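You operate a simulated robot arm through the tools that you are given. There is no shell and no other tool. Be economical: measure what you need, move in short steps, check, and stop when the job is done.

Carry out the task below with a simulated robot arm. There is one attempt and no reset: what you move stays moved.

JOB
Put things in order on the top of the door side leaf. At the end: the orange cup stands where the plum jam jar stood; the brown pepper mill (marked "BLACK PEPPER") stands where the grey fibre nest stood; the grey fibre nest is in the blue soup bowl; the plum jam jar stands where the brown pepper mill stood; whatever was shut is shut again. Leave all else as you found it, and nothing knocked over.
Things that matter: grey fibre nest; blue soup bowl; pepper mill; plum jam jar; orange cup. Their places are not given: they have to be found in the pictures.

It is judged by the outcome, as a careful person would: the job done as asked, and still so three seconds after it is handed in. It fails if anything else is knocked over, pushed out of place, dropped, spilled or broken.

ROBOT AND FRAMES
A 7-joint arm with a two-finger parallel gripper, fixed in place. Base frame: the origin is at the foot of the arm, x ahead of it, y to its left, z up; the work surface is at about z = -2. Lengths are in mm, angles in degrees, forces in N, time in s.
With the tool pointing down near the work surface it reaches from about 220 to 580 mm from the base axis. Its first joint turns from -66.0 to 66.0 degrees. Payload 2.5 kg.
The TCP is the grasp point between the finger pads, 23 mm short of the fingertips. In the tool frame z runs along the fingers and y along their closing line. The gripper opens to 94 mm. The fingers are 38 mm wide and 10 mm thick; the gripper's body (54 by 96 mm) begins 39 mm behind the TCP.
Orientation is that of the tool frame in the base frame, as a unit quaternion [x, y, z, w]. With the fingers straight down and closing along the base's y, the tool's x points along the base's -x, its y along +y and its z along -z.

CONTROLS
- The arm moves only by the tool apply_moves. Its argument "targets" is a list of rows, each a list of 3 entries, a list of its own where there are three numbers: the gripper command, from -1 (shut) to 1 (fully open), values between in proportion, then the shift along the tool's x, y, z in units of 25 mm (1.0 is 25 mm), then the turn, a rotation vector about the tool's x, y, z in units of 6 degrees (1.0 is 6 degrees). In form: [[gripper, [x, y, z], [wx, wy, wz]], ...]. A call has 1 to 20 rows; each row shifts and turns the commanded pose from where the row before left it, along the tool's axes as they then stand. A call with a number of a shift or a turn outside -1 to 1 is refused whole. Each row takes 0.2 s and may step no farther than 50 mm and 8.6 degrees from the row before; otherwise, or with a gripper value out of range, the whole call is refused. A pose out of reach is approached as far as the arm can. The call stops where the force on the tool passes 40 N (or 10 N more than at its start, if that is more) or the arm is blocked; 0.2 s more then pass. Each finger travels about 108 mm/s and halts on what it meets, pressing with about 29 N; the grip force reading is that of the motor and also rises with nothing between the fingers. The clock runs only during rows and for 0.2 s after the last one: add rows that do not move to give the fingers time. The reply holds the time, the measured pose of the TCP, the force on the tool along the base axes, the opening and the grip force, in the units named above and with some noise.
- Cameras (640 x 400 px; columns grow to the right, rows downward): "scene" is fixed at [118.1, -406.6, 544.3]; the picture's right is [0.85, -0.53, 0.00], its down [-0.31, -0.50, -0.81] and it looks along [0.43, 0.69, -0.59] (base axes); focal length 364 px, centre (320, 200). "wrist" rides on the gripper at [-39, 0, -44] in the tool frame; the picture's right is [0.00, -1.00, 0.00], its down [0.97, 0.00, -0.24] and it looks along [0.24, 0.00, 0.97] (tool axes); focal length 218 px, centre (320, 200).
- capture(camera): a new picture of that camera. No time passes.
- pixel_to_xyz(camera, pixels): there is no depth. For up to 12 entries [column, row, z] of the newest picture of that camera ("zoom" is the newest enlarged one), the place [x, y] in the base frame at which the ray of that pixel passes the height z, good to about 2 mm. No time passes.
- inspect(camera, box): a new picture of the part [left, top, right, bottom] of that camera's present view, enlarged. No time passes.
- close_job(): hands the job in; it is judged then, once.

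Keep the steps short. Do not move on a guess: measure, check each grasp and each placing, and mend mistakes. In all there are 80 turns and 38 pictures (those below and enlarged ones count). Leave the gripper open and the arm clear of the work at the hand-in unless told otherwise, and finish with a single line.

The tools are called after "Call:" by a JSON object that holds its "name" and its "arguments". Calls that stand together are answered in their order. apply_moves: Moves the arm, as the interface text tells. Its arguments: {"type":"object","properties":{"targets":{"type":"array"}},"required":["targets"]} The other tools are called the same way: capture (camera) takes a picture; pixel_to_xyz (camera, pixels) gives the place at which the rays of pixels pass given heights; inspect (camera, box) takes an enlarged picture of a part of a camera's view; close_job () hands the job in.

At the start:

```text
time: 0.0
position: [365.3, 260.6, 264.3]
orientation: [0.0, 1.0, 0.0, 0.0]
ft_force: [0.9, 0.8, 0.4]
finger_gap: 93.8
finger_force: 0.0
```

scene: 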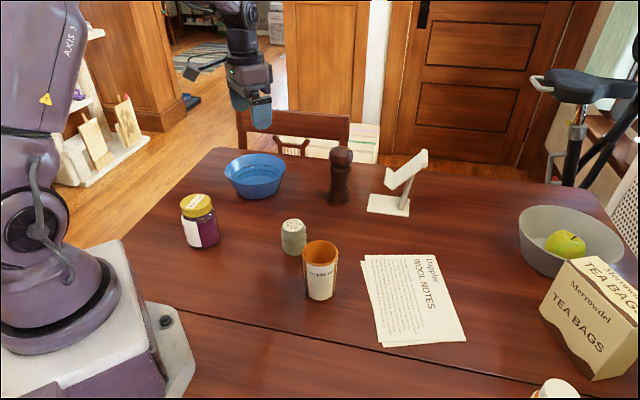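
wrist: 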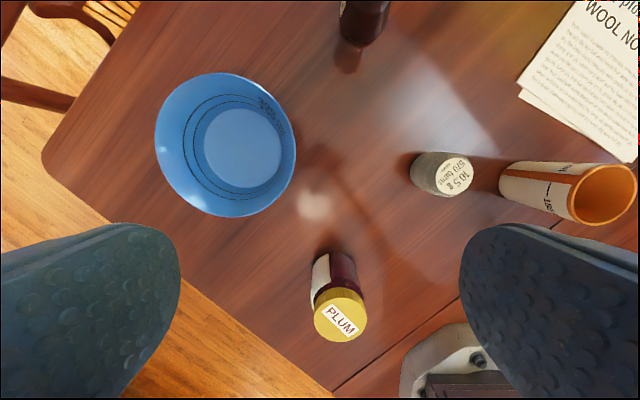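

I see a blue bowl, a plum jar, a grey item, an orange cup and a dark mill. I'll enlarge the work area in both views to identify each one.

Call:
{"name": "inspect", "arguments": {"camera": "scene", "box": [160, 130, 440, 310]}}

Call:
{"name": "inspect", "arguments": {"camera": "wrist", "box": [290, 100, 640, 350]}}

Call:
{"name": "pixel_to_xyz", "arguments": {"camera": "wrist", "pixels": [[340, 315, 85], [456, 176, 45], [605, 194, 80], [225, 145, 50], [242, 147, 0]]}}

Call:
{"name": "pixel_to_xyz", "arguments": {"camera": "scene", "pixels": [[202, 247, -2], [294, 254, -2], [320, 299, -2], [339, 204, -2], [258, 198, -2], [388, 208, -2]]}}

```text
2.22 times, centred on (300, 220) of scene
```

zoom: 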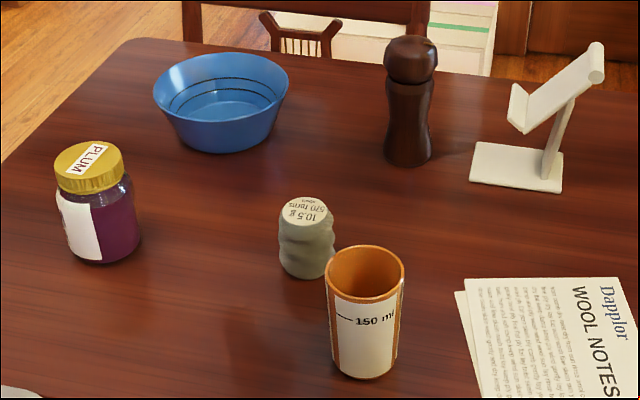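

```text
1.60 times, centred on (465, 225) of wrist
```

zoom: 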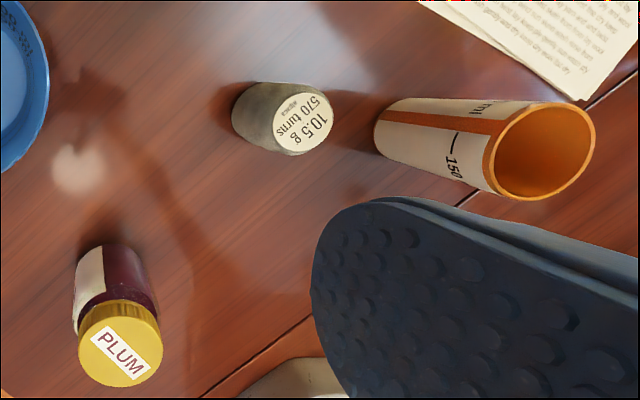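

```text
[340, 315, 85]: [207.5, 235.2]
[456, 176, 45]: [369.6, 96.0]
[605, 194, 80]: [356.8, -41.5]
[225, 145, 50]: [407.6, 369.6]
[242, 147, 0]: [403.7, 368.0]
```

```text
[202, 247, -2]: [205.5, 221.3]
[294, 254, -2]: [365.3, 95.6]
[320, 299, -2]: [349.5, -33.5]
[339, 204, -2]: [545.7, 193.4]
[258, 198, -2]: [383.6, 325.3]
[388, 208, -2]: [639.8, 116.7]
```

The grey item at about (456,176) in the wrist view reads "10.5 g, 570 turns". I'll read the notes sheet and look closely at the mill.

Call:
{"name": "inspect", "arguments": {"camera": "scene", "box": [350, 245, 480, 350]}}

Call:
{"name": "inspect", "arguments": {"camera": "scene", "box": [310, 130, 440, 220]}}

```text
3.81 times, centred on (415, 298) of scene
```

zoom: 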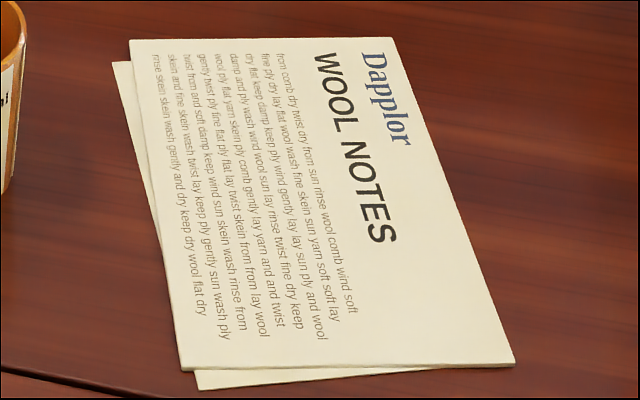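

```text
4.44 times, centred on (375, 175) of scene
```

zoom: 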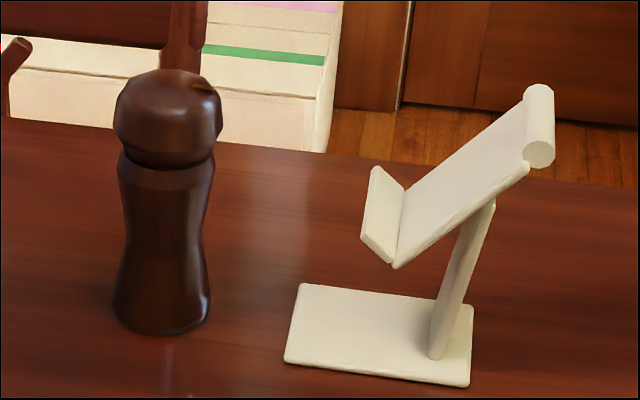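

The notes hold no instructions. Nothing needs opening: jar, mill and cup all stand in the open. The order will be nest → bowl, mill → nest's place, jar → mill's place, cup → jar's place. Next I move above the nest (about 367,96) for measurement.

Call:
{"name": "apply_moves", "arguments": {"targets": [[1, [0, -1, 0], [0, 0, 0]], [1, [0, -1, 0], [0, 0, 0]], [1, [0, -1, 0], [0, 0, 0]], [1, [0, -1, 0], [0, 0, 0]], [1, [0, -1, 0.5], [0, 0, 0]], [1, [0, -1, 0.5], [0, 0, 0]], [1, [0, -0.6, 1], [0, 0, 0]], [1, [0, 0, 0], [0, 0, 0]]]}}

Call:
{"name": "capture", "arguments": {"camera": "wrist"}}

```text
time: 1.8
position: [365.6, 95.2, 212.5]
orientation: [-0.001, 1.0, 0.0, 0.0]
ft_force: [0.0, 0.1, 0.3]
finger_gap: 94.0
finger_force: 0.1
```

```text
31 pictures are left
```

wrist: 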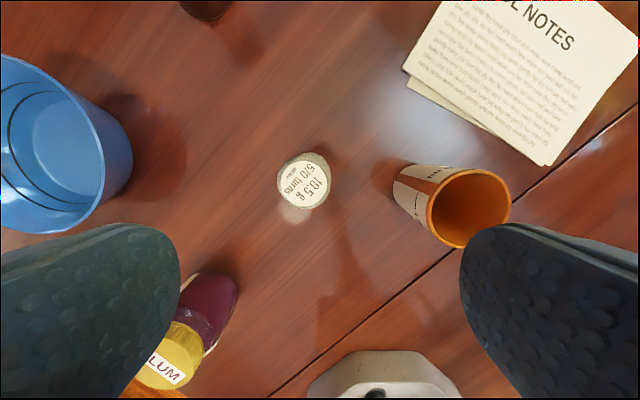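

The nest is at about (303,184). I'll intersect its top and base rays from both cameras to get height and place, and do the same for the bowl rim and cup.

Call:
{"name": "pixel_to_xyz", "arguments": {"camera": "wrist", "pixels": [[304, 184, 40], [304, 184, 50], [304, 184, 60], [281, 184, 50], [328, 184, 50], [468, 207, 80], [468, 207, 90], [468, 207, 100]]}}

Call:
{"name": "pixel_to_xyz", "arguments": {"camera": "scene", "pixels": [[293.7, 224.5, 40], [293.7, 224.5, 50], [293.7, 224.5, 60], [320, 254, 80], [320, 254, 90], [320, 254, 100], [341, 153, 110], [341, 153, 120], [341, 153, 130], [197, 205, 80], [197, 205, 90], [258, 173, 50]]}}

```text
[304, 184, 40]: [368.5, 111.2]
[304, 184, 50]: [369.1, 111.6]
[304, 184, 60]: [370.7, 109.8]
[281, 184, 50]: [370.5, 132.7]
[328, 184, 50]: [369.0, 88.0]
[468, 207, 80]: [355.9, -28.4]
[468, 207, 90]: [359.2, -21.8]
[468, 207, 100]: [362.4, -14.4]
```

```text
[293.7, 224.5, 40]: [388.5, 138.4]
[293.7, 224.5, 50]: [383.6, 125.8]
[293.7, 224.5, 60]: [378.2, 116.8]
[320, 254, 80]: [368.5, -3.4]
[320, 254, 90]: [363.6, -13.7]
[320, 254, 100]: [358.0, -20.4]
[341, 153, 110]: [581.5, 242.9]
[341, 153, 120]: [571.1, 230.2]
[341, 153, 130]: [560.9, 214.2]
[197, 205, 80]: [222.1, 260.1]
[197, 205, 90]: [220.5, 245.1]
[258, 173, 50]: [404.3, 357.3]
```

Nest centre is about (370,110), height about 60, width about 45. I move over it and lower to z≈130 to check centring.

Call:
{"name": "apply_moves", "arguments": {"targets": [[1, [-0.2, 0.6, 1], [0, 0, 0]], [1, [0, 0, 1], [0, 0, 0]], [1, [0, 0, 1], [0, 0, 0]], [1, [0, 0, 0], [0, 0, 0]]]}}

Call:
{"name": "capture", "arguments": {"camera": "wrist"}}

```text
time: 2.8
position: [366.5, 111.0, 138.5]
orientation: [0.0, 1.0, 0.0, 0.001]
ft_force: [0.0, 0.3, 1.1]
finger_gap: 94.2
finger_force: 0.0
```

```text
30 pictures are left
```

wrist: 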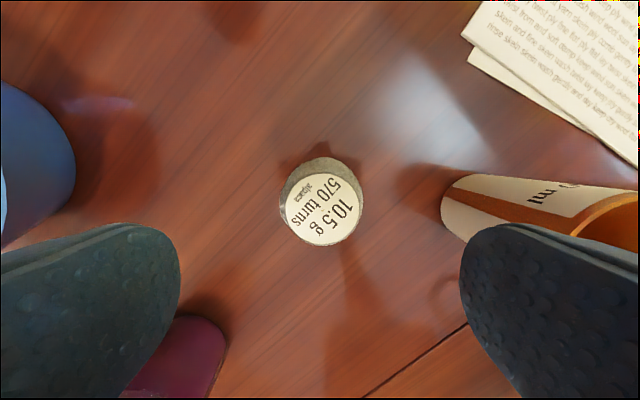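

The label centre is at (324,209). I convert its edges and centre at z=60.

Call:
{"name": "pixel_to_xyz", "arguments": {"camera": "wrist", "pixels": [[324, 209, 60], [324, 209, 55], [320, 190, 30], [281, 200, 40], [364, 200, 40], [320, 157, 20]]}}

```text
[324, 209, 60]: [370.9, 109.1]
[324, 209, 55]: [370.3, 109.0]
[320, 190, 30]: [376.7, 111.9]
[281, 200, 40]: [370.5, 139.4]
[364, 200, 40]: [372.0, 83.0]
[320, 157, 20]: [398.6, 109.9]
```

Centre is about (372,110), diameter about 50. I descend to z≈35 with open fingers.

Call:
{"name": "apply_moves", "arguments": {"targets": [[1, [-0.22, 0, 1], [0, 0, 0]], [1, [0, 0, 1], [0, 0, 0]], [1, [0, 0, 1], [0, 0, 0]], [1, [0, 0, 1], [0, 0, 0]], [1, [0, 0, 0.1], [0, 0, 0]], [0.1, [0, 0, 0], [0, 0, 0]], [0.1, [0, 0, 0], [0, 0, 0]]]}}

```text
time: 4.4
position: [376.9, 110.3, 33.7]
orientation: [0.0, 1.0, 0.001, 0.0]
ft_force: [-0.4, 0.7, -0.5]
finger_gap: 54.8
finger_force: 29.5
```

The fingers stopped at 54.8 mm, short of the commanded ~52, so they may already be touching. I'll close slightly more and look.

Call:
{"name": "apply_moves", "arguments": {"targets": [[0.05, [0, 0, 0], [0, 0, 0]], [0.05, [0, 0, 0], [0, 0, 0]]]}}

Call:
{"name": "capture", "arguments": {"camera": "wrist"}}

```text
time: 5.0
position: [376.5, 110.3, 35.0]
orientation: [0.0, 1.0, 0.0, 0.0]
ft_force: [0.4, -0.4, 0.1]
finger_gap: 55.2
finger_force: 29.3
```

```text
29 pictures are left
```

wrist: 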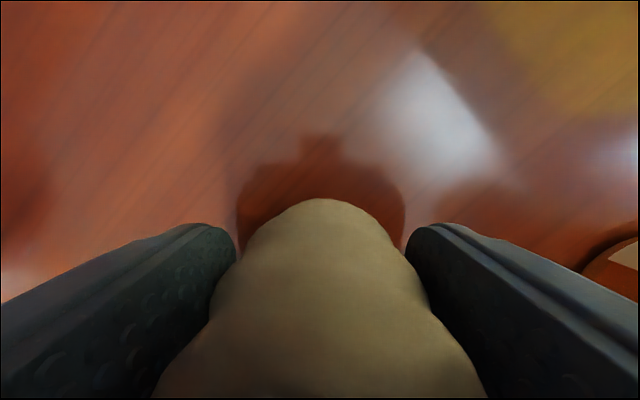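

The nest is held firmly at 55 mm, y=110.3. I lift it straight up to z≈185.

Call:
{"name": "apply_moves", "arguments": {"targets": [[0.05, [0, 0, -0.4], [0, 0, 0]], [0.05, [0, 0, -0.8], [0, 0, 0]], [0.05, [0, 0, -1], [0, 0, 0]], [0.05, [0, 0, -1], [0, 0, 0]], [0.05, [0, 0, -1], [0, 0, 0]], [0.05, [0, 0, -1], [0, 0, 0]], [0.05, [0, 0, -0.8], [0, 0, 0]], [0.05, [0, 0.5, 0], [0, 0, 0]], [0.05, [0, 1, 0], [0, 0, 0]], [0.05, [0, 1, 0], [0, 0, 0]], [0.05, [0, 1, 0], [0, 0, 0]], [0.05, [0, 1, 0], [0, 0, 0]], [0.05, [0, 1, 0], [0, 0, 0]], [0.05, [0, 0.5, 0], [0, 0, 0]], [0.05, [0, 0, 0], [0, 0, 0]]]}}

Call:
{"name": "capture", "arguments": {"camera": "wrist"}}

Call:
{"name": "capture", "arguments": {"camera": "scene"}}

```text
time: 8.2
position: [376.0, 257.5, 184.8]
orientation: [0.0, 1.0, 0.0, 0.001]
ft_force: [-0.4, 0.4, -0.1]
finger_gap: 54.9
finger_force: 29.6
```

```text
28 pictures are left
```

wrist: 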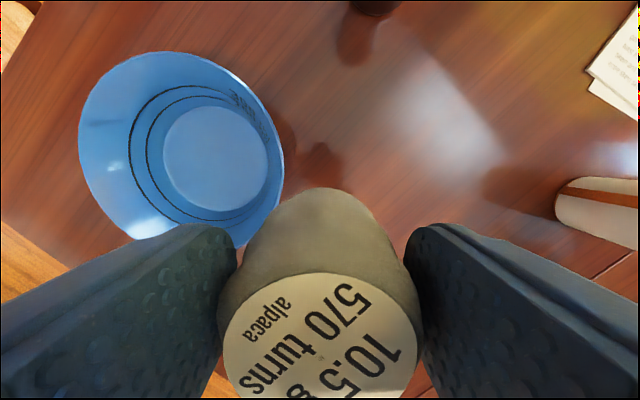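

```text
27 pictures are left
```

scene: 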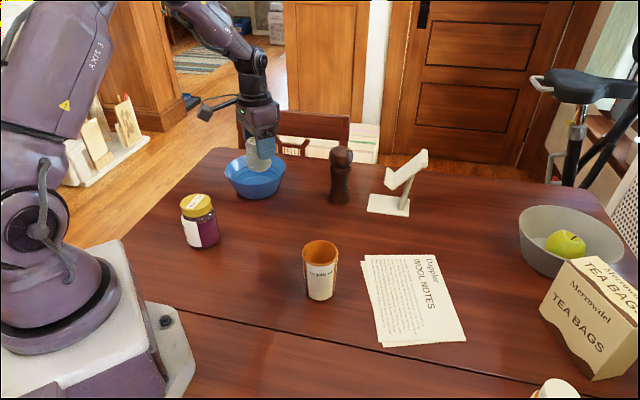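

The nest came up cleanly. The bowl's inner floor is centred at about (216,158) and its rim at about (182,148); I convert both.

Call:
{"name": "pixel_to_xyz", "arguments": {"camera": "wrist", "pixels": [[216, 158, 5], [162, 158, 5], [269, 158, 5], [182, 148, 60], [79, 148, 60], [284, 148, 60], [182, 148, 70], [182, 148, 50]]}}

Call:
{"name": "pixel_to_xyz", "arguments": {"camera": "scene", "pixels": [[255, 169.5, 50], [255, 169.5, 60], [255, 169.5, 70], [224, 170, 60], [285, 170, 60]]}}

```text
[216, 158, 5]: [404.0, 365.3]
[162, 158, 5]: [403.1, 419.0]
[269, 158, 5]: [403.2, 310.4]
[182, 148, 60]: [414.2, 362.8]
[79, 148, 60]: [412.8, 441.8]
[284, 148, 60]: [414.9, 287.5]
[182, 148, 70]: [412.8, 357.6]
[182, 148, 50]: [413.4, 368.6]
```

```text
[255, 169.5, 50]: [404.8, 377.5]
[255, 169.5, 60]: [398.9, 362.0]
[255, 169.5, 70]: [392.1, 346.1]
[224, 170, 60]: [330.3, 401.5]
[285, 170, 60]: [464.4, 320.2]
```

Bowl centre is about (405,364), rim radius about 77, floor radius about 53, height about 58. I move over it at this height and check before lowering.

Call:
{"name": "apply_moves", "arguments": {"targets": [[0.05, [-0.3, 0.8, 0], [0, 0, 0]], [0.05, [-0.3, 1, 0], [0, 0, 0]], [0.05, [-0.3, 1, 0], [0, 0, 0]], [0.05, [-0.3, 1, 0], [0, 0, 0]], [0.05, [-0.08, 0.46, 0], [0, 0, 0]], [0.05, [0, 0, 1], [0, 0, 0]], [0.05, [0, 0, 1], [0, 0, 0]], [0.05, [0, 0, 0], [0, 0, 0]]]}}

Call:
{"name": "capture", "arguments": {"camera": "wrist"}}

```text
time: 10.0
position: [409.0, 369.6, 137.2]
orientation: [0.0, 1.0, 0.0, 0.0]
ft_force: [0.8, 0.3, -0.8]
finger_gap: 54.7
finger_force: 29.3
```

```text
26 pictures are left
```

wrist: 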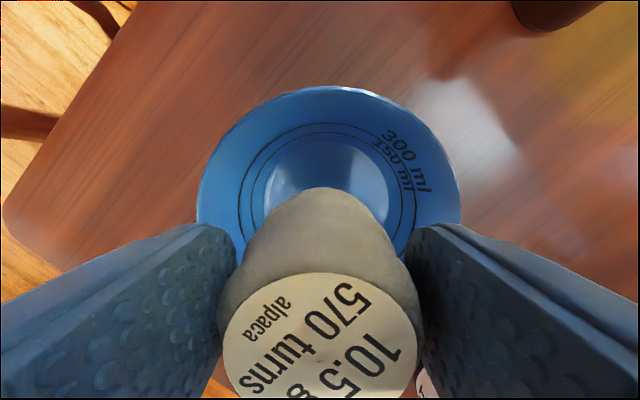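

The bowl's rim is centred at column 328, so it lies a few mm toward -y. I check the rim's far edge for x.

Call:
{"name": "pixel_to_xyz", "arguments": {"camera": "wrist", "pixels": [[328, 87, 60], [328, 138, 5], [197, 200, 60], [461, 200, 60]]}}

```text
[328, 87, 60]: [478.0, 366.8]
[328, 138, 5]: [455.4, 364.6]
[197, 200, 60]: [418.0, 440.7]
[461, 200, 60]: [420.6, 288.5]
```

Centre is about (402,365). I shift by -3 in x and -5 in y, then lower to z≈46.

Call:
{"name": "apply_moves", "arguments": {"targets": [[0.05, [0.12, -0.2, 0], [0, 0, 0]], [0.05, [0, 0, 0.8], [0, 0, 0]], [0.05, [0, 0, 0.8], [0, 0, 0]], [0.05, [0, 0, 0.8], [0, 0, 0]], [0.05, [0, 0, 0.7], [0, 0, 0]], [0.05, [0, 0, 0.4], [0, 0, 0]], [0.05, [0, 0, 0.1], [0, 0, 0]], [0.05, [0, 0, 0.1], [0, 0, 0]], [0.05, [0, 0, 0], [0, 0, 0]]]}}

```text
time: 11.3
position: [407.4, 363.0, 60.9]
orientation: [0.001, 1.0, 0.002, 0.004]
ft_force: [-0.4, 0.2, 4.6]
finger_gap: 54.6
finger_force: 28.7
stopped in row 6: the force on the tool passed its limit (the readings are from after the stop); the commanded pose is now the measured one
```

Contact came at z=60.9, earlier than I expected. I look before doing anything else.

Call:
{"name": "capture", "arguments": {"camera": "wrist"}}

Call:
{"name": "inspect", "arguments": {"camera": "scene", "box": [190, 80, 350, 210]}}

```text
25 pictures are left
```

wrist: 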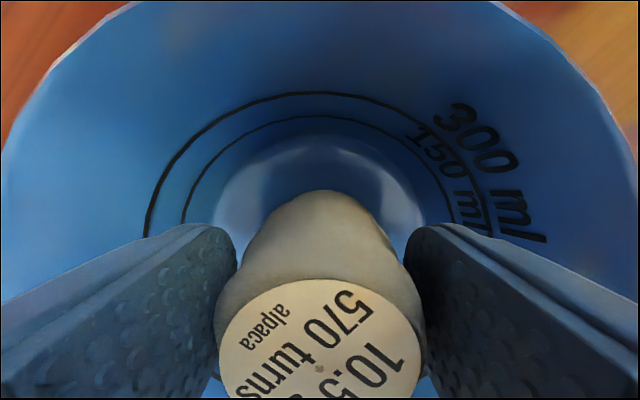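

```text
3.08 times, centred on (270, 145) of scene
```

zoom: 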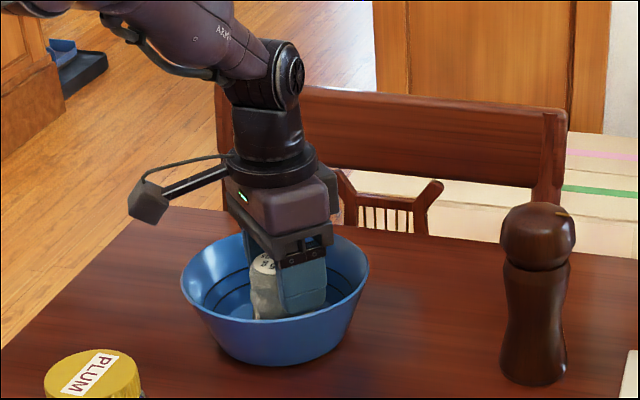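

In the wrist view the label now sits lower than at the grasp, so the nest slid about 20 mm down in the grip. Its base is resting on the bowl floor. I open partly, clear of the bowl wall, and rise.

Call:
{"name": "apply_moves", "arguments": {"targets": [[0.3, [0, 0, 0], [0, 0, 0]], [0.5, [0, 0, 0], [0, 0, 0]], [0.5, [0, 0, 0], [0, 0, 0]], [0.5, [0, 0, -0.5], [0, 0, 0]], [0.5, [0, 0, -1], [0, 0, 0]], [0.5, [0, 0, -1], [0, 0, 0]], [0.5, [0, 0, -1], [0, 0, 0]], [0.5, [0, 0, -1], [0, 0, 0]], [1, [0, 0, -1], [0, 0, 0]], [1, [0, 0, 0], [0, 0, 0]]]}}

Call:
{"name": "capture", "arguments": {"camera": "wrist"}}

```text
time: 13.5
position: [406.3, 362.3, 195.4]
orientation: [0.0, 1.0, 0.002, 0.002]
ft_force: [-0.1, -0.3, 0.3]
finger_gap: 93.7
finger_force: 0.1
```

```text
23 pictures are left
```

wrist: 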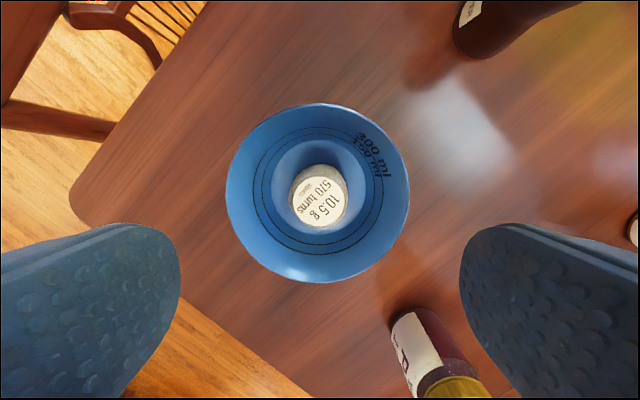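

The nest stands in the middle of the bowl and the bowl is undisturbed. The mill's label is visible at top right. I move to about (480,220,220) to measure it.

Call:
{"name": "apply_moves", "arguments": {"targets": [[1, [-0.5, -1, -1], [0, 0, 0]], [1, [-0.5, -1, 0], [0, 0, 0]], [1, [-0.5, -1, 0], [0, 0, 0]], [1, [-0.5, -1, 0], [0, 0, 0]], [1, [-0.5, -1, 0], [0, 0, 0]], [1, [-0.5, -0.7, 0], [0, 0, 0]], [1, [0, 0, 0], [0, 0, 0]]]}}

Call:
{"name": "capture", "arguments": {"camera": "wrist"}}

```text
time: 15.1
position: [483.0, 218.0, 223.8]
orientation: [-0.001, 1.0, 0.002, 0.002]
ft_force: [0.3, 0.3, -0.9]
finger_gap: 94.2
finger_force: 0.0
```

```text
22 pictures are left
```

wrist: 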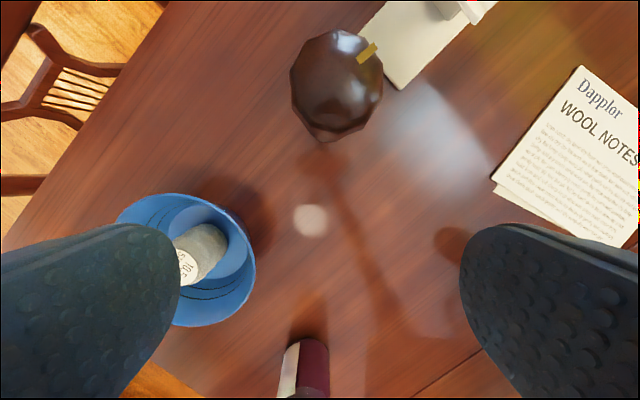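

The mill's head is at (336,82). I intersect its ray with the scene camera's head centre (341,157) and base (339,~200).

Call:
{"name": "pixel_to_xyz", "arguments": {"camera": "wrist", "pixels": [[336, 82, 100], [336, 82, 110], [336, 82, 120], [336, 82, 130], [290, 82, 115], [383, 82, 115]]}}

Call:
{"name": "pixel_to_xyz", "arguments": {"camera": "scene", "pixels": [[341.2, 157, 90], [341.2, 157, 100], [341.2, 157, 110], [341.2, 157, 120], [339.2, 200, -2], [329, 197, -2], [350, 197, -2]]}}

```text
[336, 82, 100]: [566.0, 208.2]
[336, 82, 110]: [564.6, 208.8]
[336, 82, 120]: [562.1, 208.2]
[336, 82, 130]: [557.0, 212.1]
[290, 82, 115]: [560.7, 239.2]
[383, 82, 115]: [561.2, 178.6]
```

```text
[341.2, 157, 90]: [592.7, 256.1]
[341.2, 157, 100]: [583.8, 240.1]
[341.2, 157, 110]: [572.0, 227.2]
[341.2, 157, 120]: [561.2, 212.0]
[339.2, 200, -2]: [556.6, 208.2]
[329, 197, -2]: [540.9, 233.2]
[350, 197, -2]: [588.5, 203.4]
```

Mill axis is about (561,210), radius about 599 — just past straight-down reach, so I'll tilt. The head is about 58 wide, centred at z≈121, top about 145. I check the phone stand nearby for clearance, then yaw the tool to radial (20.5°) and tilt 15° outward.

Call:
{"name": "pixel_to_xyz", "arguments": {"camera": "wrist", "pixels": [[382, 72, 5], [402, 90, 5], [470, 10, 60], [432, 3, 60], [313, 142, 50]]}}

Call:
{"name": "apply_moves", "arguments": {"targets": [[1, [0, 0, 0], [0, 0, -1]], [1, [0, 0, 0], [0, 0, -1]], [1, [0, 0, 0], [0, 0, -1]], [1, [0, 0, 0], [0, 0, -0.42]], [1, [0, -0.7, 0], [0, -1, 0]], [1, [0, -0.7, 0], [0, -1, 0]], [1, [0, 0, 0], [0, -0.5, 0]], [1, [0, 0, 0], [0, 0, 0]]]}}

Call:
{"name": "capture", "arguments": {"camera": "wrist"}}

```text
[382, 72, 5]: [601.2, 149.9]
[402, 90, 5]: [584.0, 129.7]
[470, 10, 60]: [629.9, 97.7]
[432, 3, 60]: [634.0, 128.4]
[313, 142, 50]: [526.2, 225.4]
```

```text
time: 16.9
position: [492.9, 187.1, 222.4]
orientation: [-0.177, 0.975, 0.025, 0.131]
ft_force: [-0.2, 0.0, 0.5]
finger_gap: 93.9
finger_force: 0.0
```

```text
21 pictures are left
```

wrist: 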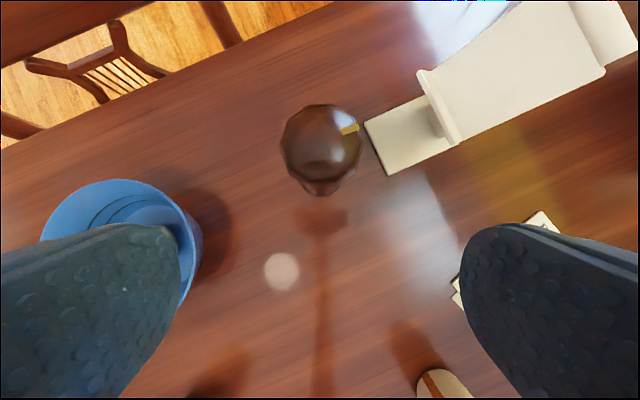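

The tilt is right. The mill head is at about (321,147), and the stand's lip starts at column 418. I compute the head again.

Call:
{"name": "pixel_to_xyz", "arguments": {"camera": "wrist", "pixels": [[321, 147, 120], [281, 147, 120], [361, 147, 120], [320, 188, 5], [424, 75, 60], [321, 147, 130]]}}

```text
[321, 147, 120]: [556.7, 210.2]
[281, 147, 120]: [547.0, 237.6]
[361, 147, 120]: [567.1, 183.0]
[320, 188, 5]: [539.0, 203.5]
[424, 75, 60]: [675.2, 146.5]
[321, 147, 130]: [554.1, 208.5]
```

Mill axis is about (559,210). I move radially outward 70 mm at the same height and see whether the arm reaches.

Call:
{"name": "apply_moves", "arguments": {"targets": [[0.7, [-0.676, -0.02, 0.18], [0, 0, 0]], [0.7, [-0.676, -0.02, 0.18], [0, 0, 0]], [0.7, [-0.676, -0.02, 0.18], [0, 0, 0]], [0.7, [-0.676, -0.02, 0.18], [0, 0, 0]], [0.7, [0, 0, 0], [0, 0, 0]]]}}

Call:
{"name": "capture", "arguments": {"camera": "wrist"}}

```text
time: 18.1
position: [560.3, 211.2, 222.9]
orientation: [-0.176, 0.975, 0.025, 0.13]
ft_force: [-0.7, 0.1, -0.4]
finger_gap: 79.7
finger_force: 0.0
```

```text
20 pictures are left
```

wrist: 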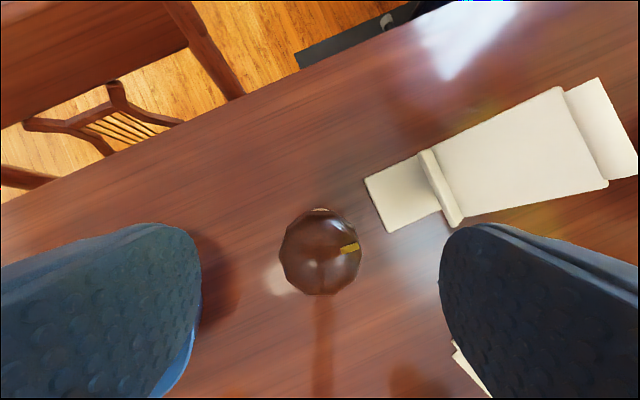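

Reach is fine. The head is at (320,252); I recheck its position and the stand's clearance.

Call:
{"name": "pixel_to_xyz", "arguments": {"camera": "wrist", "pixels": [[320, 252, 120], [279, 252, 120], [361, 252, 120], [460, 225, 40], [385, 232, 3], [420, 155, 70]]}}

```text
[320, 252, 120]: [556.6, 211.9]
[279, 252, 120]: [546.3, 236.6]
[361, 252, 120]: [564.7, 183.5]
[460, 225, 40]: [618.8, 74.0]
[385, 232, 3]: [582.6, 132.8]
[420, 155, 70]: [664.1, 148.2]
```

Aligned within 3 mm. I lower vertically to z≈120 around the head.

Call:
{"name": "apply_moves", "arguments": {"targets": [[0.7, [0.229, 0.04, 0.79], [0, 0, 0]], [0.7, [0.229, 0, 0.79], [0, 0, 0]], [0.7, [0.229, 0, 0.79], [0, 0, 0]], [0.7, [0.229, 0, 0.79], [0, 0, 0]], [0.7, [0.229, 0, 0.79], [0, 0, 0]], [0.7, [0, 0, 0], [0, 0, 0]]]}}

Call:
{"name": "capture", "arguments": {"camera": "wrist"}}

Call:
{"name": "inspect", "arguments": {"camera": "scene", "box": [270, 80, 430, 210]}}

```text
time: 19.5
position: [558.1, 210.7, 117.9]
orientation: [-0.177, 0.975, 0.025, 0.131]
ft_force: [0.2, 0.7, -0.6]
finger_gap: 79.7
finger_force: 0.1
```

```text
19 pictures are left
```

wrist: 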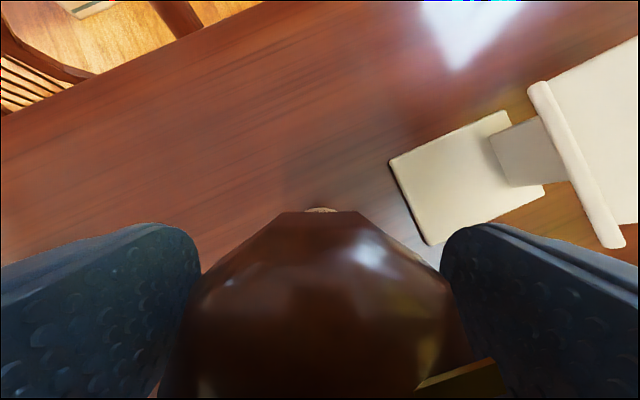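

```text
3.08 times, centred on (350, 145) of scene
```

zoom: 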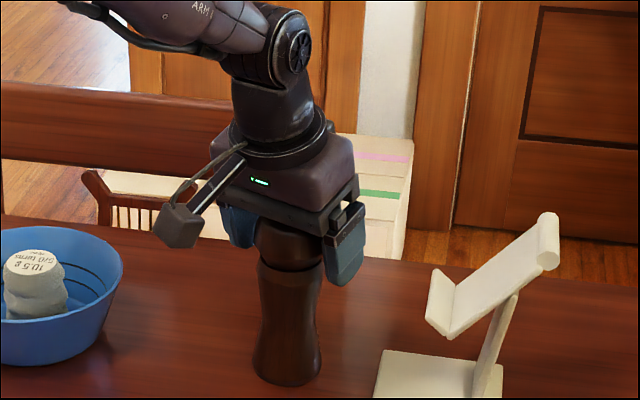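

The fingers straddle the head symmetrically, clear of the stand. I close, then raise only 5 mm as a test.

Call:
{"name": "apply_moves", "arguments": {"targets": [[0.4, [0, 0, 0], [0, 0, 0]], [0, [0, 0, 0], [0, 0, 0]], [0, [0, 0, 0], [0, 0, 0]], [0, [0, 0, 0], [0, 0, 0]]]}}

```text
time: 20.5
position: [558.9, 210.3, 119.2]
orientation: [-0.176, 0.975, 0.024, 0.131]
ft_force: [0.8, -1.3, 0.1]
finger_gap: 54.2
finger_force: 28.6
```

Gripped at 54.2 mm. Now a slow 12 mm lift.

Call:
{"name": "apply_moves", "arguments": {"targets": [[0, [-0.04, 0, -0.155], [0, 0, 0]], [0, [-0.04, 0, -0.155], [0, 0, 0]], [0, [-0.04, 0, -0.155], [0, 0, 0]], [0, [0, 0, 0], [0, 0, 0]], [0, [0, 0, 0], [0, 0, 0]]]}}

Call:
{"name": "inspect", "arguments": {"camera": "scene", "box": [270, 80, 430, 210]}}

```text
time: 21.7
position: [558.1, 210.9, 132.0]
orientation: [-0.176, 0.975, 0.024, 0.131]
ft_force: [-0.4, 0.5, -1.5]
finger_gap: 54.5
finger_force: 29.3
```

```text
3.08 times, centred on (350, 145) of scene
```

zoom: 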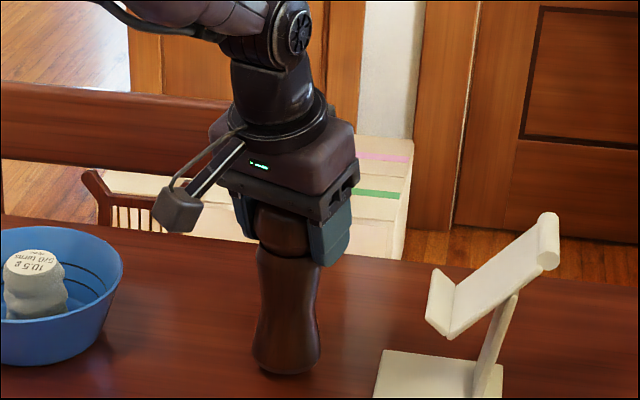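

The whole mill lifts with its head attached. I raise it another 45 mm and carry it to above the nest's old place, (372,110), keeping the tilt.

Call:
{"name": "apply_moves", "arguments": {"targets": [[0, [-0.155, 0, -0.58], [0, 0, 0]], [0, [-0.155, 0, -0.58], [0, 0, 0]], [0, [-0.155, 0, -0.58], [0, 0, 0]], [0, [0.4, -0.05, -0.107], [0, 0, 0]], [0, [0.8, -0.12, -0.215], [0, 0, 0]], [0, [0.8, -0.12, -0.215], [0, 0, 0]], [0, [0.8, -0.12, -0.215], [0, 0, 0]], [0, [0.8, -0.12, -0.215], [0, 0, 0]], [0, [0.8, -0.12, -0.215], [0, 0, 0]], [0, [0.8, -0.12, -0.215], [0, 0, 0]], [0, [0.8, -0.12, -0.215], [0, 0, 0]], [0, [0.8, -0.12, -0.215], [0, 0, 0]], [0, [0.8, -0.12, -0.215], [0, 0, 0]], [0, [0.49, -0.01, -0.13], [0, 0, 0]], [0, [0, 0, 0], [0, 0, 0]], [0, [0, 0, 0], [0, 0, 0]]]}}

Call:
{"name": "inspect", "arguments": {"camera": "scene", "box": [190, 120, 390, 310]}}

```text
time: 25.1
position: [370.2, 109.4, 175.7]
orientation: [-0.176, 0.975, 0.025, 0.131]
ft_force: [-0.7, 0.5, -1.8]
finger_gap: 54.3
finger_force: 29.2
```

```text
2.11 times, centred on (290, 215) of scene
```

zoom: 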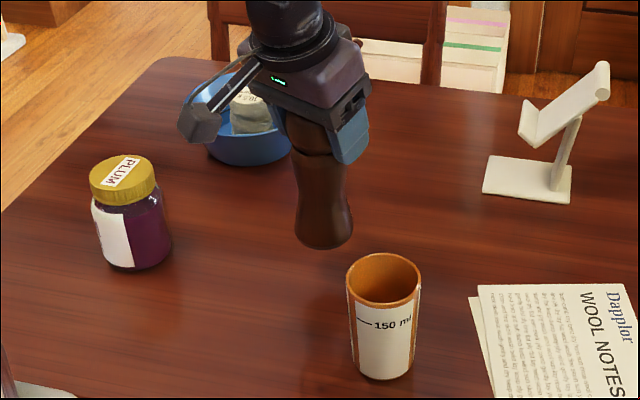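

The mill looks leaned by several degrees, base outward. I enlarge to measure the lean.

Call:
{"name": "inspect", "arguments": {"camera": "scene", "box": [260, 165, 350, 240]}}

Call:
{"name": "capture", "arguments": {"camera": "wrist"}}

```text
5.33 times, centred on (305, 202) of scene
```

zoom: 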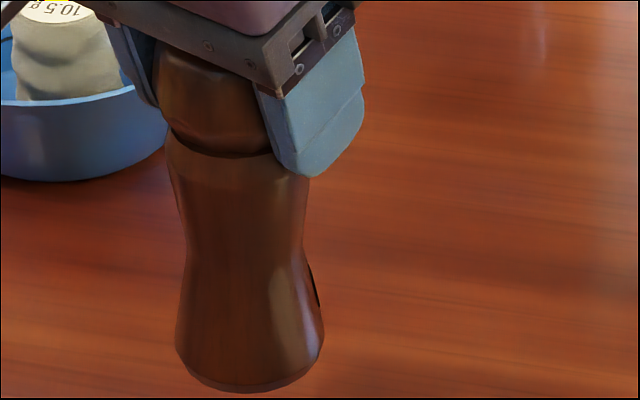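

```text
14 pictures are left
```

wrist: 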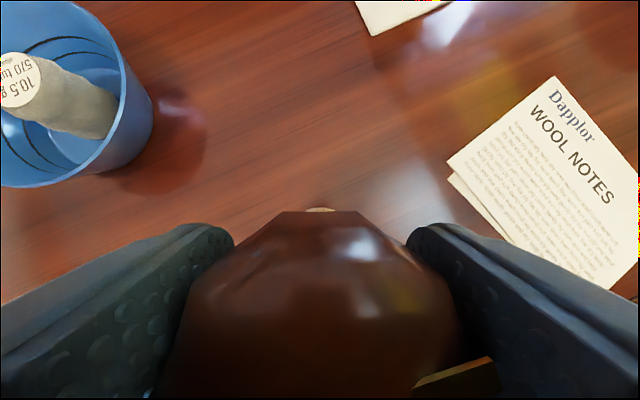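

The waist-to-base axis leans as perspective predicts, and the wrist view matches the one at the grasp, so the mill is upright. I lower it to z≈120, its height at the grasp.

Call:
{"name": "apply_moves", "arguments": {"targets": [[0, [-0.08, 0, 0.02], [0, 0, 0]], [0, [0.156, 0, 0.58], [0, 0, 0]], [0, [0.156, 0, 0.58], [0, 0, 0]], [0, [0.156, 0, 0.58], [0, 0, 0]], [0, [0.08, 0, 0.3], [0, 0, 0]], [0, [0.02, 0, 0.08], [0, 0, 0]], [0, [0, 0, 0], [0, 0, 0]]]}}

```text
time: 26.7
position: [375.4, 111.5, 121.0]
orientation: [-0.176, 0.975, 0.024, 0.131]
ft_force: [-0.3, -0.6, -1.9]
finger_gap: 54.1
finger_force: 29.1
```

z=121 and no contact yet; the reading is x=375, so I nudge back 3 mm and lower by 1 mm steps.

Call:
{"name": "apply_moves", "arguments": {"targets": [[0, [0.116, -0.02, -0.03], [0, 0, 0]], [0, [0.01, 0, 0.039], [0, 0, 0]], [0, [0.01, 0, 0.039], [0, 0, 0]], [0, [0, 0, 0], [0, 0, 0]]]}}

Call:
{"name": "inspect", "arguments": {"camera": "scene", "box": [250, 165, 350, 280]}}

```text
time: 27.7
position: [374.2, 109.9, 120.2]
orientation: [-0.178, 0.975, 0.025, 0.134]
ft_force: [-3.3, 1.8, 21.4]
finger_gap: 54.1
finger_force: 28.6
```

```text
3.48 times, centred on (300, 222) of scene
```

zoom: 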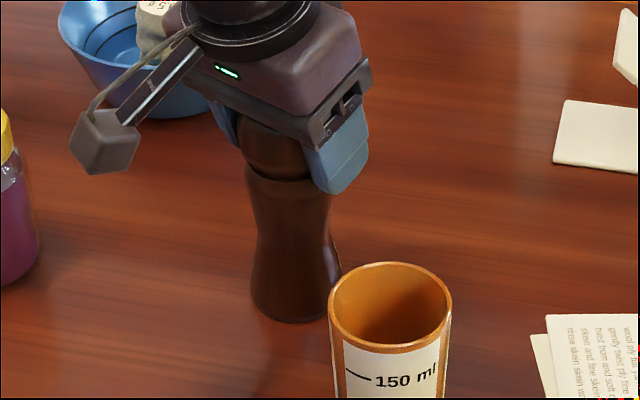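

Contact with the table (21 N) and the mill stands upright. I relieve the press a little, open slowly and rise vertically.

Call:
{"name": "apply_moves", "arguments": {"targets": [[0, [-0.005, 0, -0.02], [0, 0, 0]], [0.25, [0, 0, 0], [0, 0, 0]], [0.7, [0, 0, 0], [0, 0, 0]], [0.7, [0, 0, 0], [0, 0, 0]], [0.7, [-0.1, 0, -0.39], [0, 0, 0]], [0.7, [-0.229, 0, -0.79], [0, 0, 0]], [0.7, [-0.229, 0, -0.79], [0, 0, 0]], [0.7, [-0.229, 0, -0.79], [0, 0, 0]], [0.7, [-0.229, 0, -0.79], [0, 0, 0]], [1, [-0.229, 0, -0.79], [0, 0, 0]], [1, [0, 0, 0], [0, 0, 0]]]}}

Call:
{"name": "capture", "arguments": {"camera": "wrist"}}

```text
time: 30.1
position: [373.2, 108.5, 233.4]
orientation: [-0.177, 0.975, 0.025, 0.131]
ft_force: [0.1, 0.1, -0.1]
finger_gap: 94.4
finger_force: 0.1
```

```text
12 pictures are left
```

wrist: 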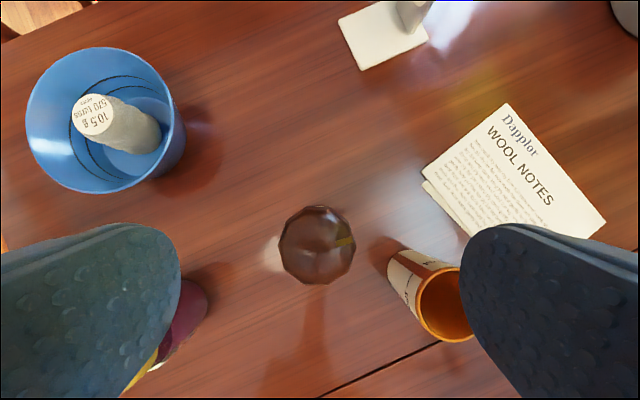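

The mill stands on the nest's spot, untouched by the lift. Next the jar: I move over about (213,238) at this height, and yaw the tool to its azimuth (48°), keeping the 15° tilt.

Call:
{"name": "apply_moves", "arguments": {"targets": [[1, [0.505, 0.886, -0.135], [0, 0, 0]], [1, [0.505, 0.886, -0.135], [0, 0, 0]], [1, [0.505, 0.886, -0.135], [0, 0, 0]], [1, [0.505, 0.886, -0.135], [0, 0, 0]], [1, [0.505, 0.886, -0.135], [0, 0, 0]], [1, [0.505, 0.886, -0.135], [0, 0, 0]], [1, [0.505, 0.886, -0.135], [0, 0, 0]], [1, [0.505, 0.886, -0.135], [0, 0, 0]], [1, [0, 0, 0], [-0.237, 0, -0.885]], [1, [0, 0, 0], [-0.237, 0, -0.885]], [1, [0, 0, 0], [-0.237, 0, -0.885]], [1, [0, 0, 0], [-0.237, 0, -0.885]], [1, [0, 0, 0], [-0.237, 0, -0.885]], [1, [0, 0, 0], [0, 0, 0]]]}}

Call:
{"name": "capture", "arguments": {"camera": "wrist"}}

```text
time: 33.1
position: [213.1, 238.8, 232.5]
orientation: [-0.403, 0.905, 0.053, 0.122]
ft_force: [-0.4, 0.1, 1.1]
finger_gap: 94.1
finger_force: 0.2
```

```text
11 pictures are left
```

wrist: 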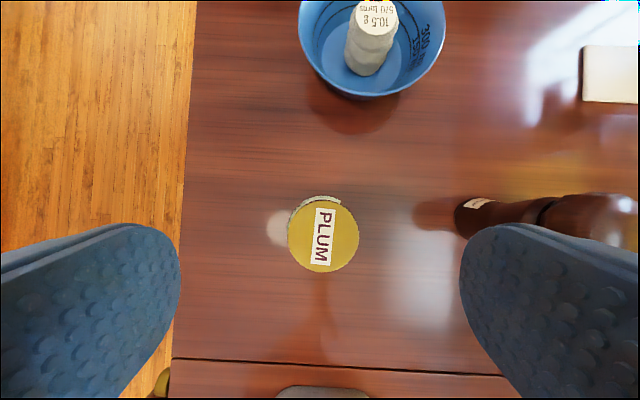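

The jar's lid is at (323,234), about 72 px wide. I convert it.

Call:
{"name": "pixel_to_xyz", "arguments": {"camera": "wrist", "pixels": [[323, 234, 80], [323, 234, 90], [323, 234, 100], [287, 234, 90], [359, 234, 90], [318, 195, 30]]}}

```text
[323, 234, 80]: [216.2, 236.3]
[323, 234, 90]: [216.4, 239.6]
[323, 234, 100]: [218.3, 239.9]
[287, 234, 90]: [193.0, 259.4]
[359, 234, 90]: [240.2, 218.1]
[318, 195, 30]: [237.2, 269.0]
```

Jar centre is about (217,239), lid width about 62, height about 93. I lower vertically to z≈68, straddling it.

Call:
{"name": "apply_moves", "arguments": {"targets": [[1, [0.201, -0.13, 0.8], [0, 0, 0]], [1, [0.201, 0, 0.8], [0, 0, 0]], [1, [0.201, 0, 0.8], [0, 0, 0]], [1, [0.201, 0, 0.8], [0, 0, 0]], [1, [0.201, 0, 0.8], [0, 0, 0]], [1, [0.201, 0, 0.8], [0, 0, 0]], [1, [0.201, 0, 0.8], [0, 0, 0]], [1, [0.201, 0, 0.8], [0, 0, 0]], [1, [0, 0, 0], [0, 0, 0]]]}}

Call:
{"name": "inspect", "arguments": {"camera": "scene", "box": [130, 120, 290, 270]}}

```text
time: 35.0
position: [218.0, 239.3, 72.5]
orientation: [-0.405, 0.905, 0.052, 0.124]
ft_force: [-5.9, -6.1, 24.6]
finger_gap: 93.9
finger_force: 0.0
stopped in row 9: the force on the tool passed its limit (the readings are from after the stop); the commanded pose is now the measured one
```

```text
2.67 times, centred on (210, 195) of scene
```

zoom: 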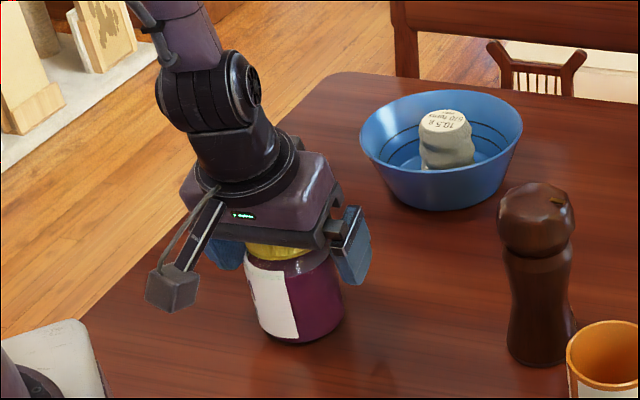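

The palm touched the lid, so the jar is taller than I estimated (about 100), and it still stands. I back off 4 mm and close.

Call:
{"name": "apply_moves", "arguments": {"targets": [[1, [-0.042, 0, -0.155], [0, 0, 0]], [0.7, [0, 0, 0], [0, 0, 0]], [0.4, [0, 0, 0], [0, 0, 0]], [0.1, [0, 0, 0], [0, 0, 0]], [0.1, [0, 0, 0], [0, 0, 0]], [0.1, [0, 0, 0], [0, 0, 0]]]}}

```text
time: 36.4
position: [216.6, 237.2, 74.8]
orientation: [-0.404, 0.905, 0.055, 0.124]
ft_force: [1.3, -0.2, -0.1]
finger_gap: 69.3
finger_force: 28.7
```

Gripped at 69.3 mm (the glass body), z≈75. A slow 12 mm test lift.

Call:
{"name": "apply_moves", "arguments": {"targets": [[0, [-0.04, 0, -0.155], [0, 0, 0]], [0, [-0.04, 0, -0.155], [0, 0, 0]], [0, [-0.04, 0, -0.155], [0, 0, 0]], [0, [0, 0, 0], [0, 0, 0]], [0, [0, 0, 0], [0, 0, 0]]]}}

Call:
{"name": "inspect", "arguments": {"camera": "scene", "box": [130, 120, 290, 270]}}

```text
time: 37.6
position: [218.6, 238.4, 87.5]
orientation: [-0.404, 0.905, 0.054, 0.124]
ft_force: [0.7, -0.2, -2.9]
finger_gap: 69.4
finger_force: 28.6
```

```text
2.67 times, centred on (210, 195) of scene
```

zoom: 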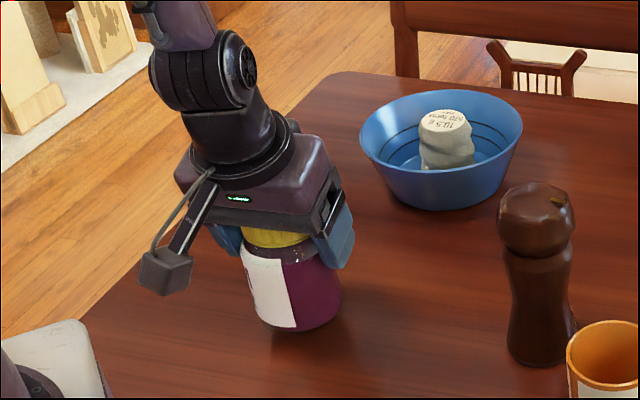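

The jar is lifted whole and upright. I raise it to z≈185 and yaw back to the mill's azimuth.

Call:
{"name": "apply_moves", "arguments": {"targets": [[0, [-0.1, 0, -0.377], [0, 0, 0]], [0, [-0.2, 0, -0.754], [0, 0, 0]], [0, [-0.2, 0, -0.754], [0, 0, 0]], [0, [-0.2, 0, -0.754], [0, 0, 0]], [0, [-0.2, 0, -0.754], [0, 0, 0]], [0, [-0.1, 0, -0.377], [0, 0, 0]], [0, [0, 0, 0], [0.237, 0, 0.885]], [0, [0, 0, 0], [0.237, 0, 0.885]], [0, [0, 0, 0], [0.237, 0, 0.885]], [0, [0, 0, 0], [0.237, 0, 0.885]], [0, [0, 0, 0], [0.237, 0, 0.885]], [0, [0, 0, 0], [0, 0, 0]]]}}

```text
time: 40.2
position: [216.9, 239.1, 184.9]
orientation: [-0.176, 0.975, 0.024, 0.133]
ft_force: [-0.4, -0.2, -3.9]
finger_gap: 69.1
finger_force: 29.0
```

Orientation and grip are as planned. Now I travel in a straight line to above (559,210), passing between the bowl and the mill with the jar's base at about z=110.

Call:
{"name": "apply_moves", "arguments": {"targets": [[0, [-0.374, -0.182, 0.1], [0, 0, 0]], [0, [-0.7475, -0.364, 0.2], [0, 0, 0]], [0, [-0.7475, -0.364, 0.2], [0, 0, 0]], [0, [-0.7475, -0.364, 0.2], [0, 0, 0]], [0, [-0.7475, -0.364, 0.2], [0, 0, 0]], [0, [-0.7475, -0.364, 0.2], [0, 0, 0]], [0, [-0.7475, -0.364, 0.2], [0, 0, 0]], [0, [-0.7475, -0.364, 0.2], [0, 0, 0]], [0, [-0.7475, -0.364, 0.2], [0, 0, 0]], [0, [-0.7475, -0.364, 0.2], [0, 0, 0]], [0, [-0.7475, -0.364, 0.2], [0, 0, 0]], [0, [-0.7475, -0.364, 0.2], [0, 0, 0]], [0, [-0.7475, -0.364, 0.2], [0, 0, 0]], [0, [-0.7475, -0.364, 0.2], [0, 0, 0]], [0, [-0.7475, -0.364, 0.2], [0, 0, 0]], [0, [-0.7475, -0.364, 0.2], [0, 0, 0]], [0, [-0.374, -0.182, 0.1], [0, 0, 0]], [0, [0, 0, 0], [0, 0, 0]]]}}

Call:
{"name": "capture", "arguments": {"camera": "scene"}}

```text
time: 44.0
position: [557.8, 213.1, 188.4]
orientation: [-0.178, 0.975, 0.025, 0.132]
ft_force: [-0.2, -0.8, -4.1]
finger_gap: 69.1
finger_force: 28.5
```

```text
8 pictures are left
```

scene: 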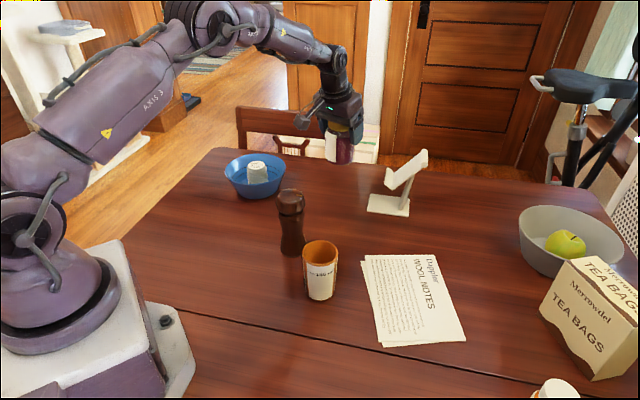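

The jar hangs upright, and bowl, mill and cup are undisturbed. I lower vertically to z≈80, watching for reach.

Call:
{"name": "apply_moves", "arguments": {"targets": [[0, [0.14, -0.08, 0.5], [0, 0, 0]], [0, [0.2, 0, 0.75], [0, 0, 0]], [0, [0.2, 0, 0.75], [0, 0, 0]], [0, [0.2, 0, 0.75], [0, 0, 0]], [0, [0.2, 0, 0.75], [0, 0, 0]], [0, [0.15, 0, 0.56], [0, 0, 0]], [0, [0, 0, 0], [0, 0, 0]], [0, [0, 0, 0], [0, 0, 0]]]}}

```text
time: 45.8
position: [556.4, 210.5, 83.4]
orientation: [-0.177, 0.975, 0.025, 0.132]
ft_force: [-0.6, -0.7, -4.7]
finger_gap: 69.1
finger_force: 29.1
```

z≈83, no contact yet. I shift 2 mm outward and lower 6 mm, then 1 mm at a time.

Call:
{"name": "apply_moves", "arguments": {"targets": [[0, [-0.077, 0, 0.02], [0, 0, 0]], [0, [0.03, 0, 0.116], [0, 0, 0]], [0, [0.02, 0, 0.077], [0, 0, 0]], [0, [0.01, 0, 0.039], [0, 0, 0]], [0, [0.01, 0, 0.039], [0, 0, 0]], [0, [0, 0, 0], [0, 0, 0]]]}}

```text
time: 47.2
position: [560.8, 210.3, 75.1]
orientation: [-0.177, 0.975, 0.024, 0.132]
ft_force: [0.2, -0.2, -5.3]
finger_gap: 69.2
finger_force: 28.7
```

Still hanging (−5 N). I continue in 0.7 mm steps, few at a time.

Call:
{"name": "apply_moves", "arguments": {"targets": [[0, [0.007, 0, 0.027], [0, 0, 0]], [0, [0.007, 0, 0.027], [0, 0, 0]], [0, [0, 0, 0], [0, 0, 0]]]}}

```text
time: 48.0
position: [560.5, 211.4, 74.5]
orientation: [-0.177, 0.975, 0.025, 0.133]
ft_force: [3.3, 0.7, -0.1]
finger_gap: 69.1
finger_force: 29.3
```

The load has gone to 0, so the jar touches the table. One more slight step down, then I open to 85 mm and rise vertically.

Call:
{"name": "apply_moves", "arguments": {"targets": [[0, [0.004, 0, 0.015], [0, 0, 0]], [0.55, [0, 0, 0], [0, 0, 0]], [0.8, [0, 0, 0], [0, 0, 0]], [0.8, [0, 0, 0], [0, 0, 0]], [0.8, [-0.1, 0, -0.39], [0, 0, 0]], [0.8, [-0.2, 0, -0.75], [0, 0, 0]], [0.8, [-0.2, 0, -0.75], [0, 0, 0]], [0.8, [-0.2, 0, -0.75], [0, 0, 0]], [0.8, [-0.2, 0, -0.75], [0, 0, 0]], [0.8, [-0.2, 0, -0.75], [0, 0, 0]], [0.8, [-0.2, 0, -0.75], [0, 0, 0]], [1, [-0.2, 0, -0.75], [0, 0, 0]], [1, [0, 0, 0], [0, 0, 0]]]}}

Call:
{"name": "capture", "arguments": {"camera": "wrist"}}

```text
time: 50.8
position: [558.9, 210.4, 221.3]
orientation: [-0.177, 0.975, 0.026, 0.132]
ft_force: [0.8, 0.3, -0.4]
finger_gap: 94.0
finger_force: 0.0
```

```text
7 pictures are left
```

wrist: 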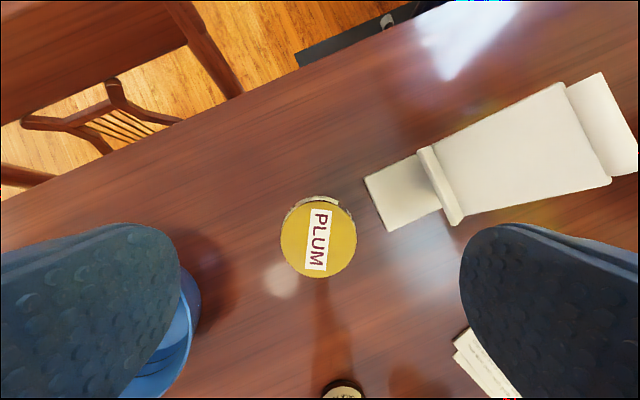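

The jar stands on the mill's old spot, clear of the stand. Now the cup: I travel at z≈221, above everything, to about (361,-18), remove the tilt and yaw to face it.

Call:
{"name": "apply_moves", "arguments": {"targets": [[1, [0.854, -0.481, -0.229], [0, 0, 0]], [1, [0.854, -0.481, -0.229], [0, 0, 0]], [1, [0.854, -0.481, -0.229], [0, 0, 0]], [1, [0.854, -0.481, -0.229], [0, 0, 0]], [1, [0.854, -0.481, -0.229], [0, 0, 0]], [1, [0.854, -0.481, -0.229], [0, 0, 0]], [1, [0.854, -0.481, -0.229], [0, 0, 0]], [1, [0.854, -0.481, -0.229], [0, 0, 0]], [1, [0.854, -0.481, -0.229], [0, 0, 0]], [1, [0.854, -0.481, -0.229], [0, 0, 0]], [1, [0.854, -0.481, -0.229], [0, 0, 0]], [1, [0.854, -0.481, -0.229], [0, 0, 0]], [1, [0, 0, 0], [0, 1, 0]], [1, [0, 0, 0], [0, 1, 0]], [1, [0, 0, 0], [0, 0.5, 0]], [1, [0, 0, 0], [0, 0, 1]], [1, [0, 0, 0], [0, 0, 1]], [1, [0, 0, 0], [0, 0, 1]], [1, [0, 0, 0], [0, 0, 0.42]], [1, [0, 0, 0], [0, 0, 0]]]}}

Call:
{"name": "capture", "arguments": {"camera": "wrist"}}

```text
time: 55.0
position: [361.5, -18.7, 218.1]
orientation: [0.0, 1.0, 0.003, 0.004]
ft_force: [0.9, 0.1, -0.3]
finger_gap: 93.9
finger_force: 0.1
```

```text
6 pictures are left
```

wrist: 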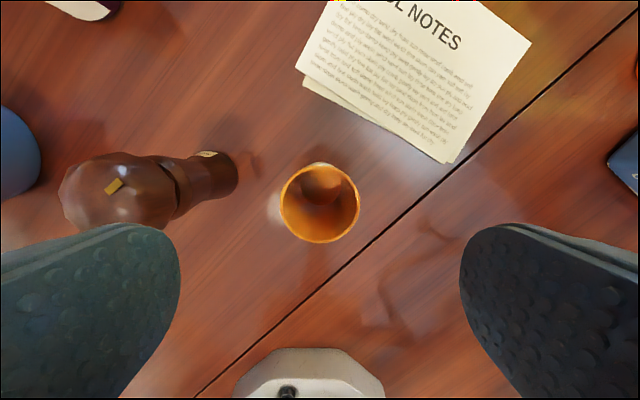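

The cup's rim is centred at (320,203) and its inner bottom at (322,185). I convert both.

Call:
{"name": "pixel_to_xyz", "arguments": {"camera": "wrist", "pixels": [[320, 203, 97], [320, 203, 90], [280, 203, 97], [361, 203, 97], [322, 185, 5]]}}

Call:
{"name": "inspect", "arguments": {"camera": "wrist", "box": [260, 150, 380, 250]}}

```text
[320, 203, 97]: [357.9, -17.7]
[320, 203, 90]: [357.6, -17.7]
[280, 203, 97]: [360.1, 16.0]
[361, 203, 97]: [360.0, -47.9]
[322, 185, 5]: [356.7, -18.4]
```

```text
4.00 times, centred on (320, 200) of wrist
```

zoom: 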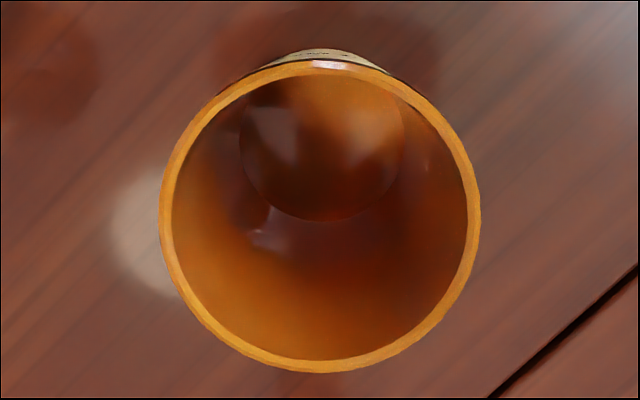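

The cup looks empty, centre (358,-18), rim about 64 wide. I lower to z≈70 around it and close gently.

Call:
{"name": "apply_moves", "arguments": {"targets": [[1, [0.14, 0.02, 0.74], [0, 0, 0]], [1, [0, 0, 0.74], [0, 0, 0]], [1, [0, 0, 0.74], [0, 0, 0]], [1, [0, 0, 0.74], [0, 0, 0]], [1, [0, 0, 0.74], [0, 0, 0]], [1, [0, 0, 0.74], [0, 0, 0]], [1, [0, 0, 0.74], [0, 0, 0]], [1, [0, 0, 0.74], [0, 0, 0]], [1, [0, 0, 0], [0, 0, 0]], [0.6, [0, 0, 0], [0, 0, 0]], [0.4, [0, 0, 0], [0, 0, 0]], [0.2, [0, 0, 0], [0, 0, 0]], [0.2, [0, 0, 0], [0, 0, 0]]]}}

```text
time: 57.8
position: [358.1, -17.0, 68.5]
orientation: [-0.001, 1.0, 0.003, 0.003]
ft_force: [-0.3, 0.2, -0.3]
finger_gap: 58.5
finger_force: 29.1
```

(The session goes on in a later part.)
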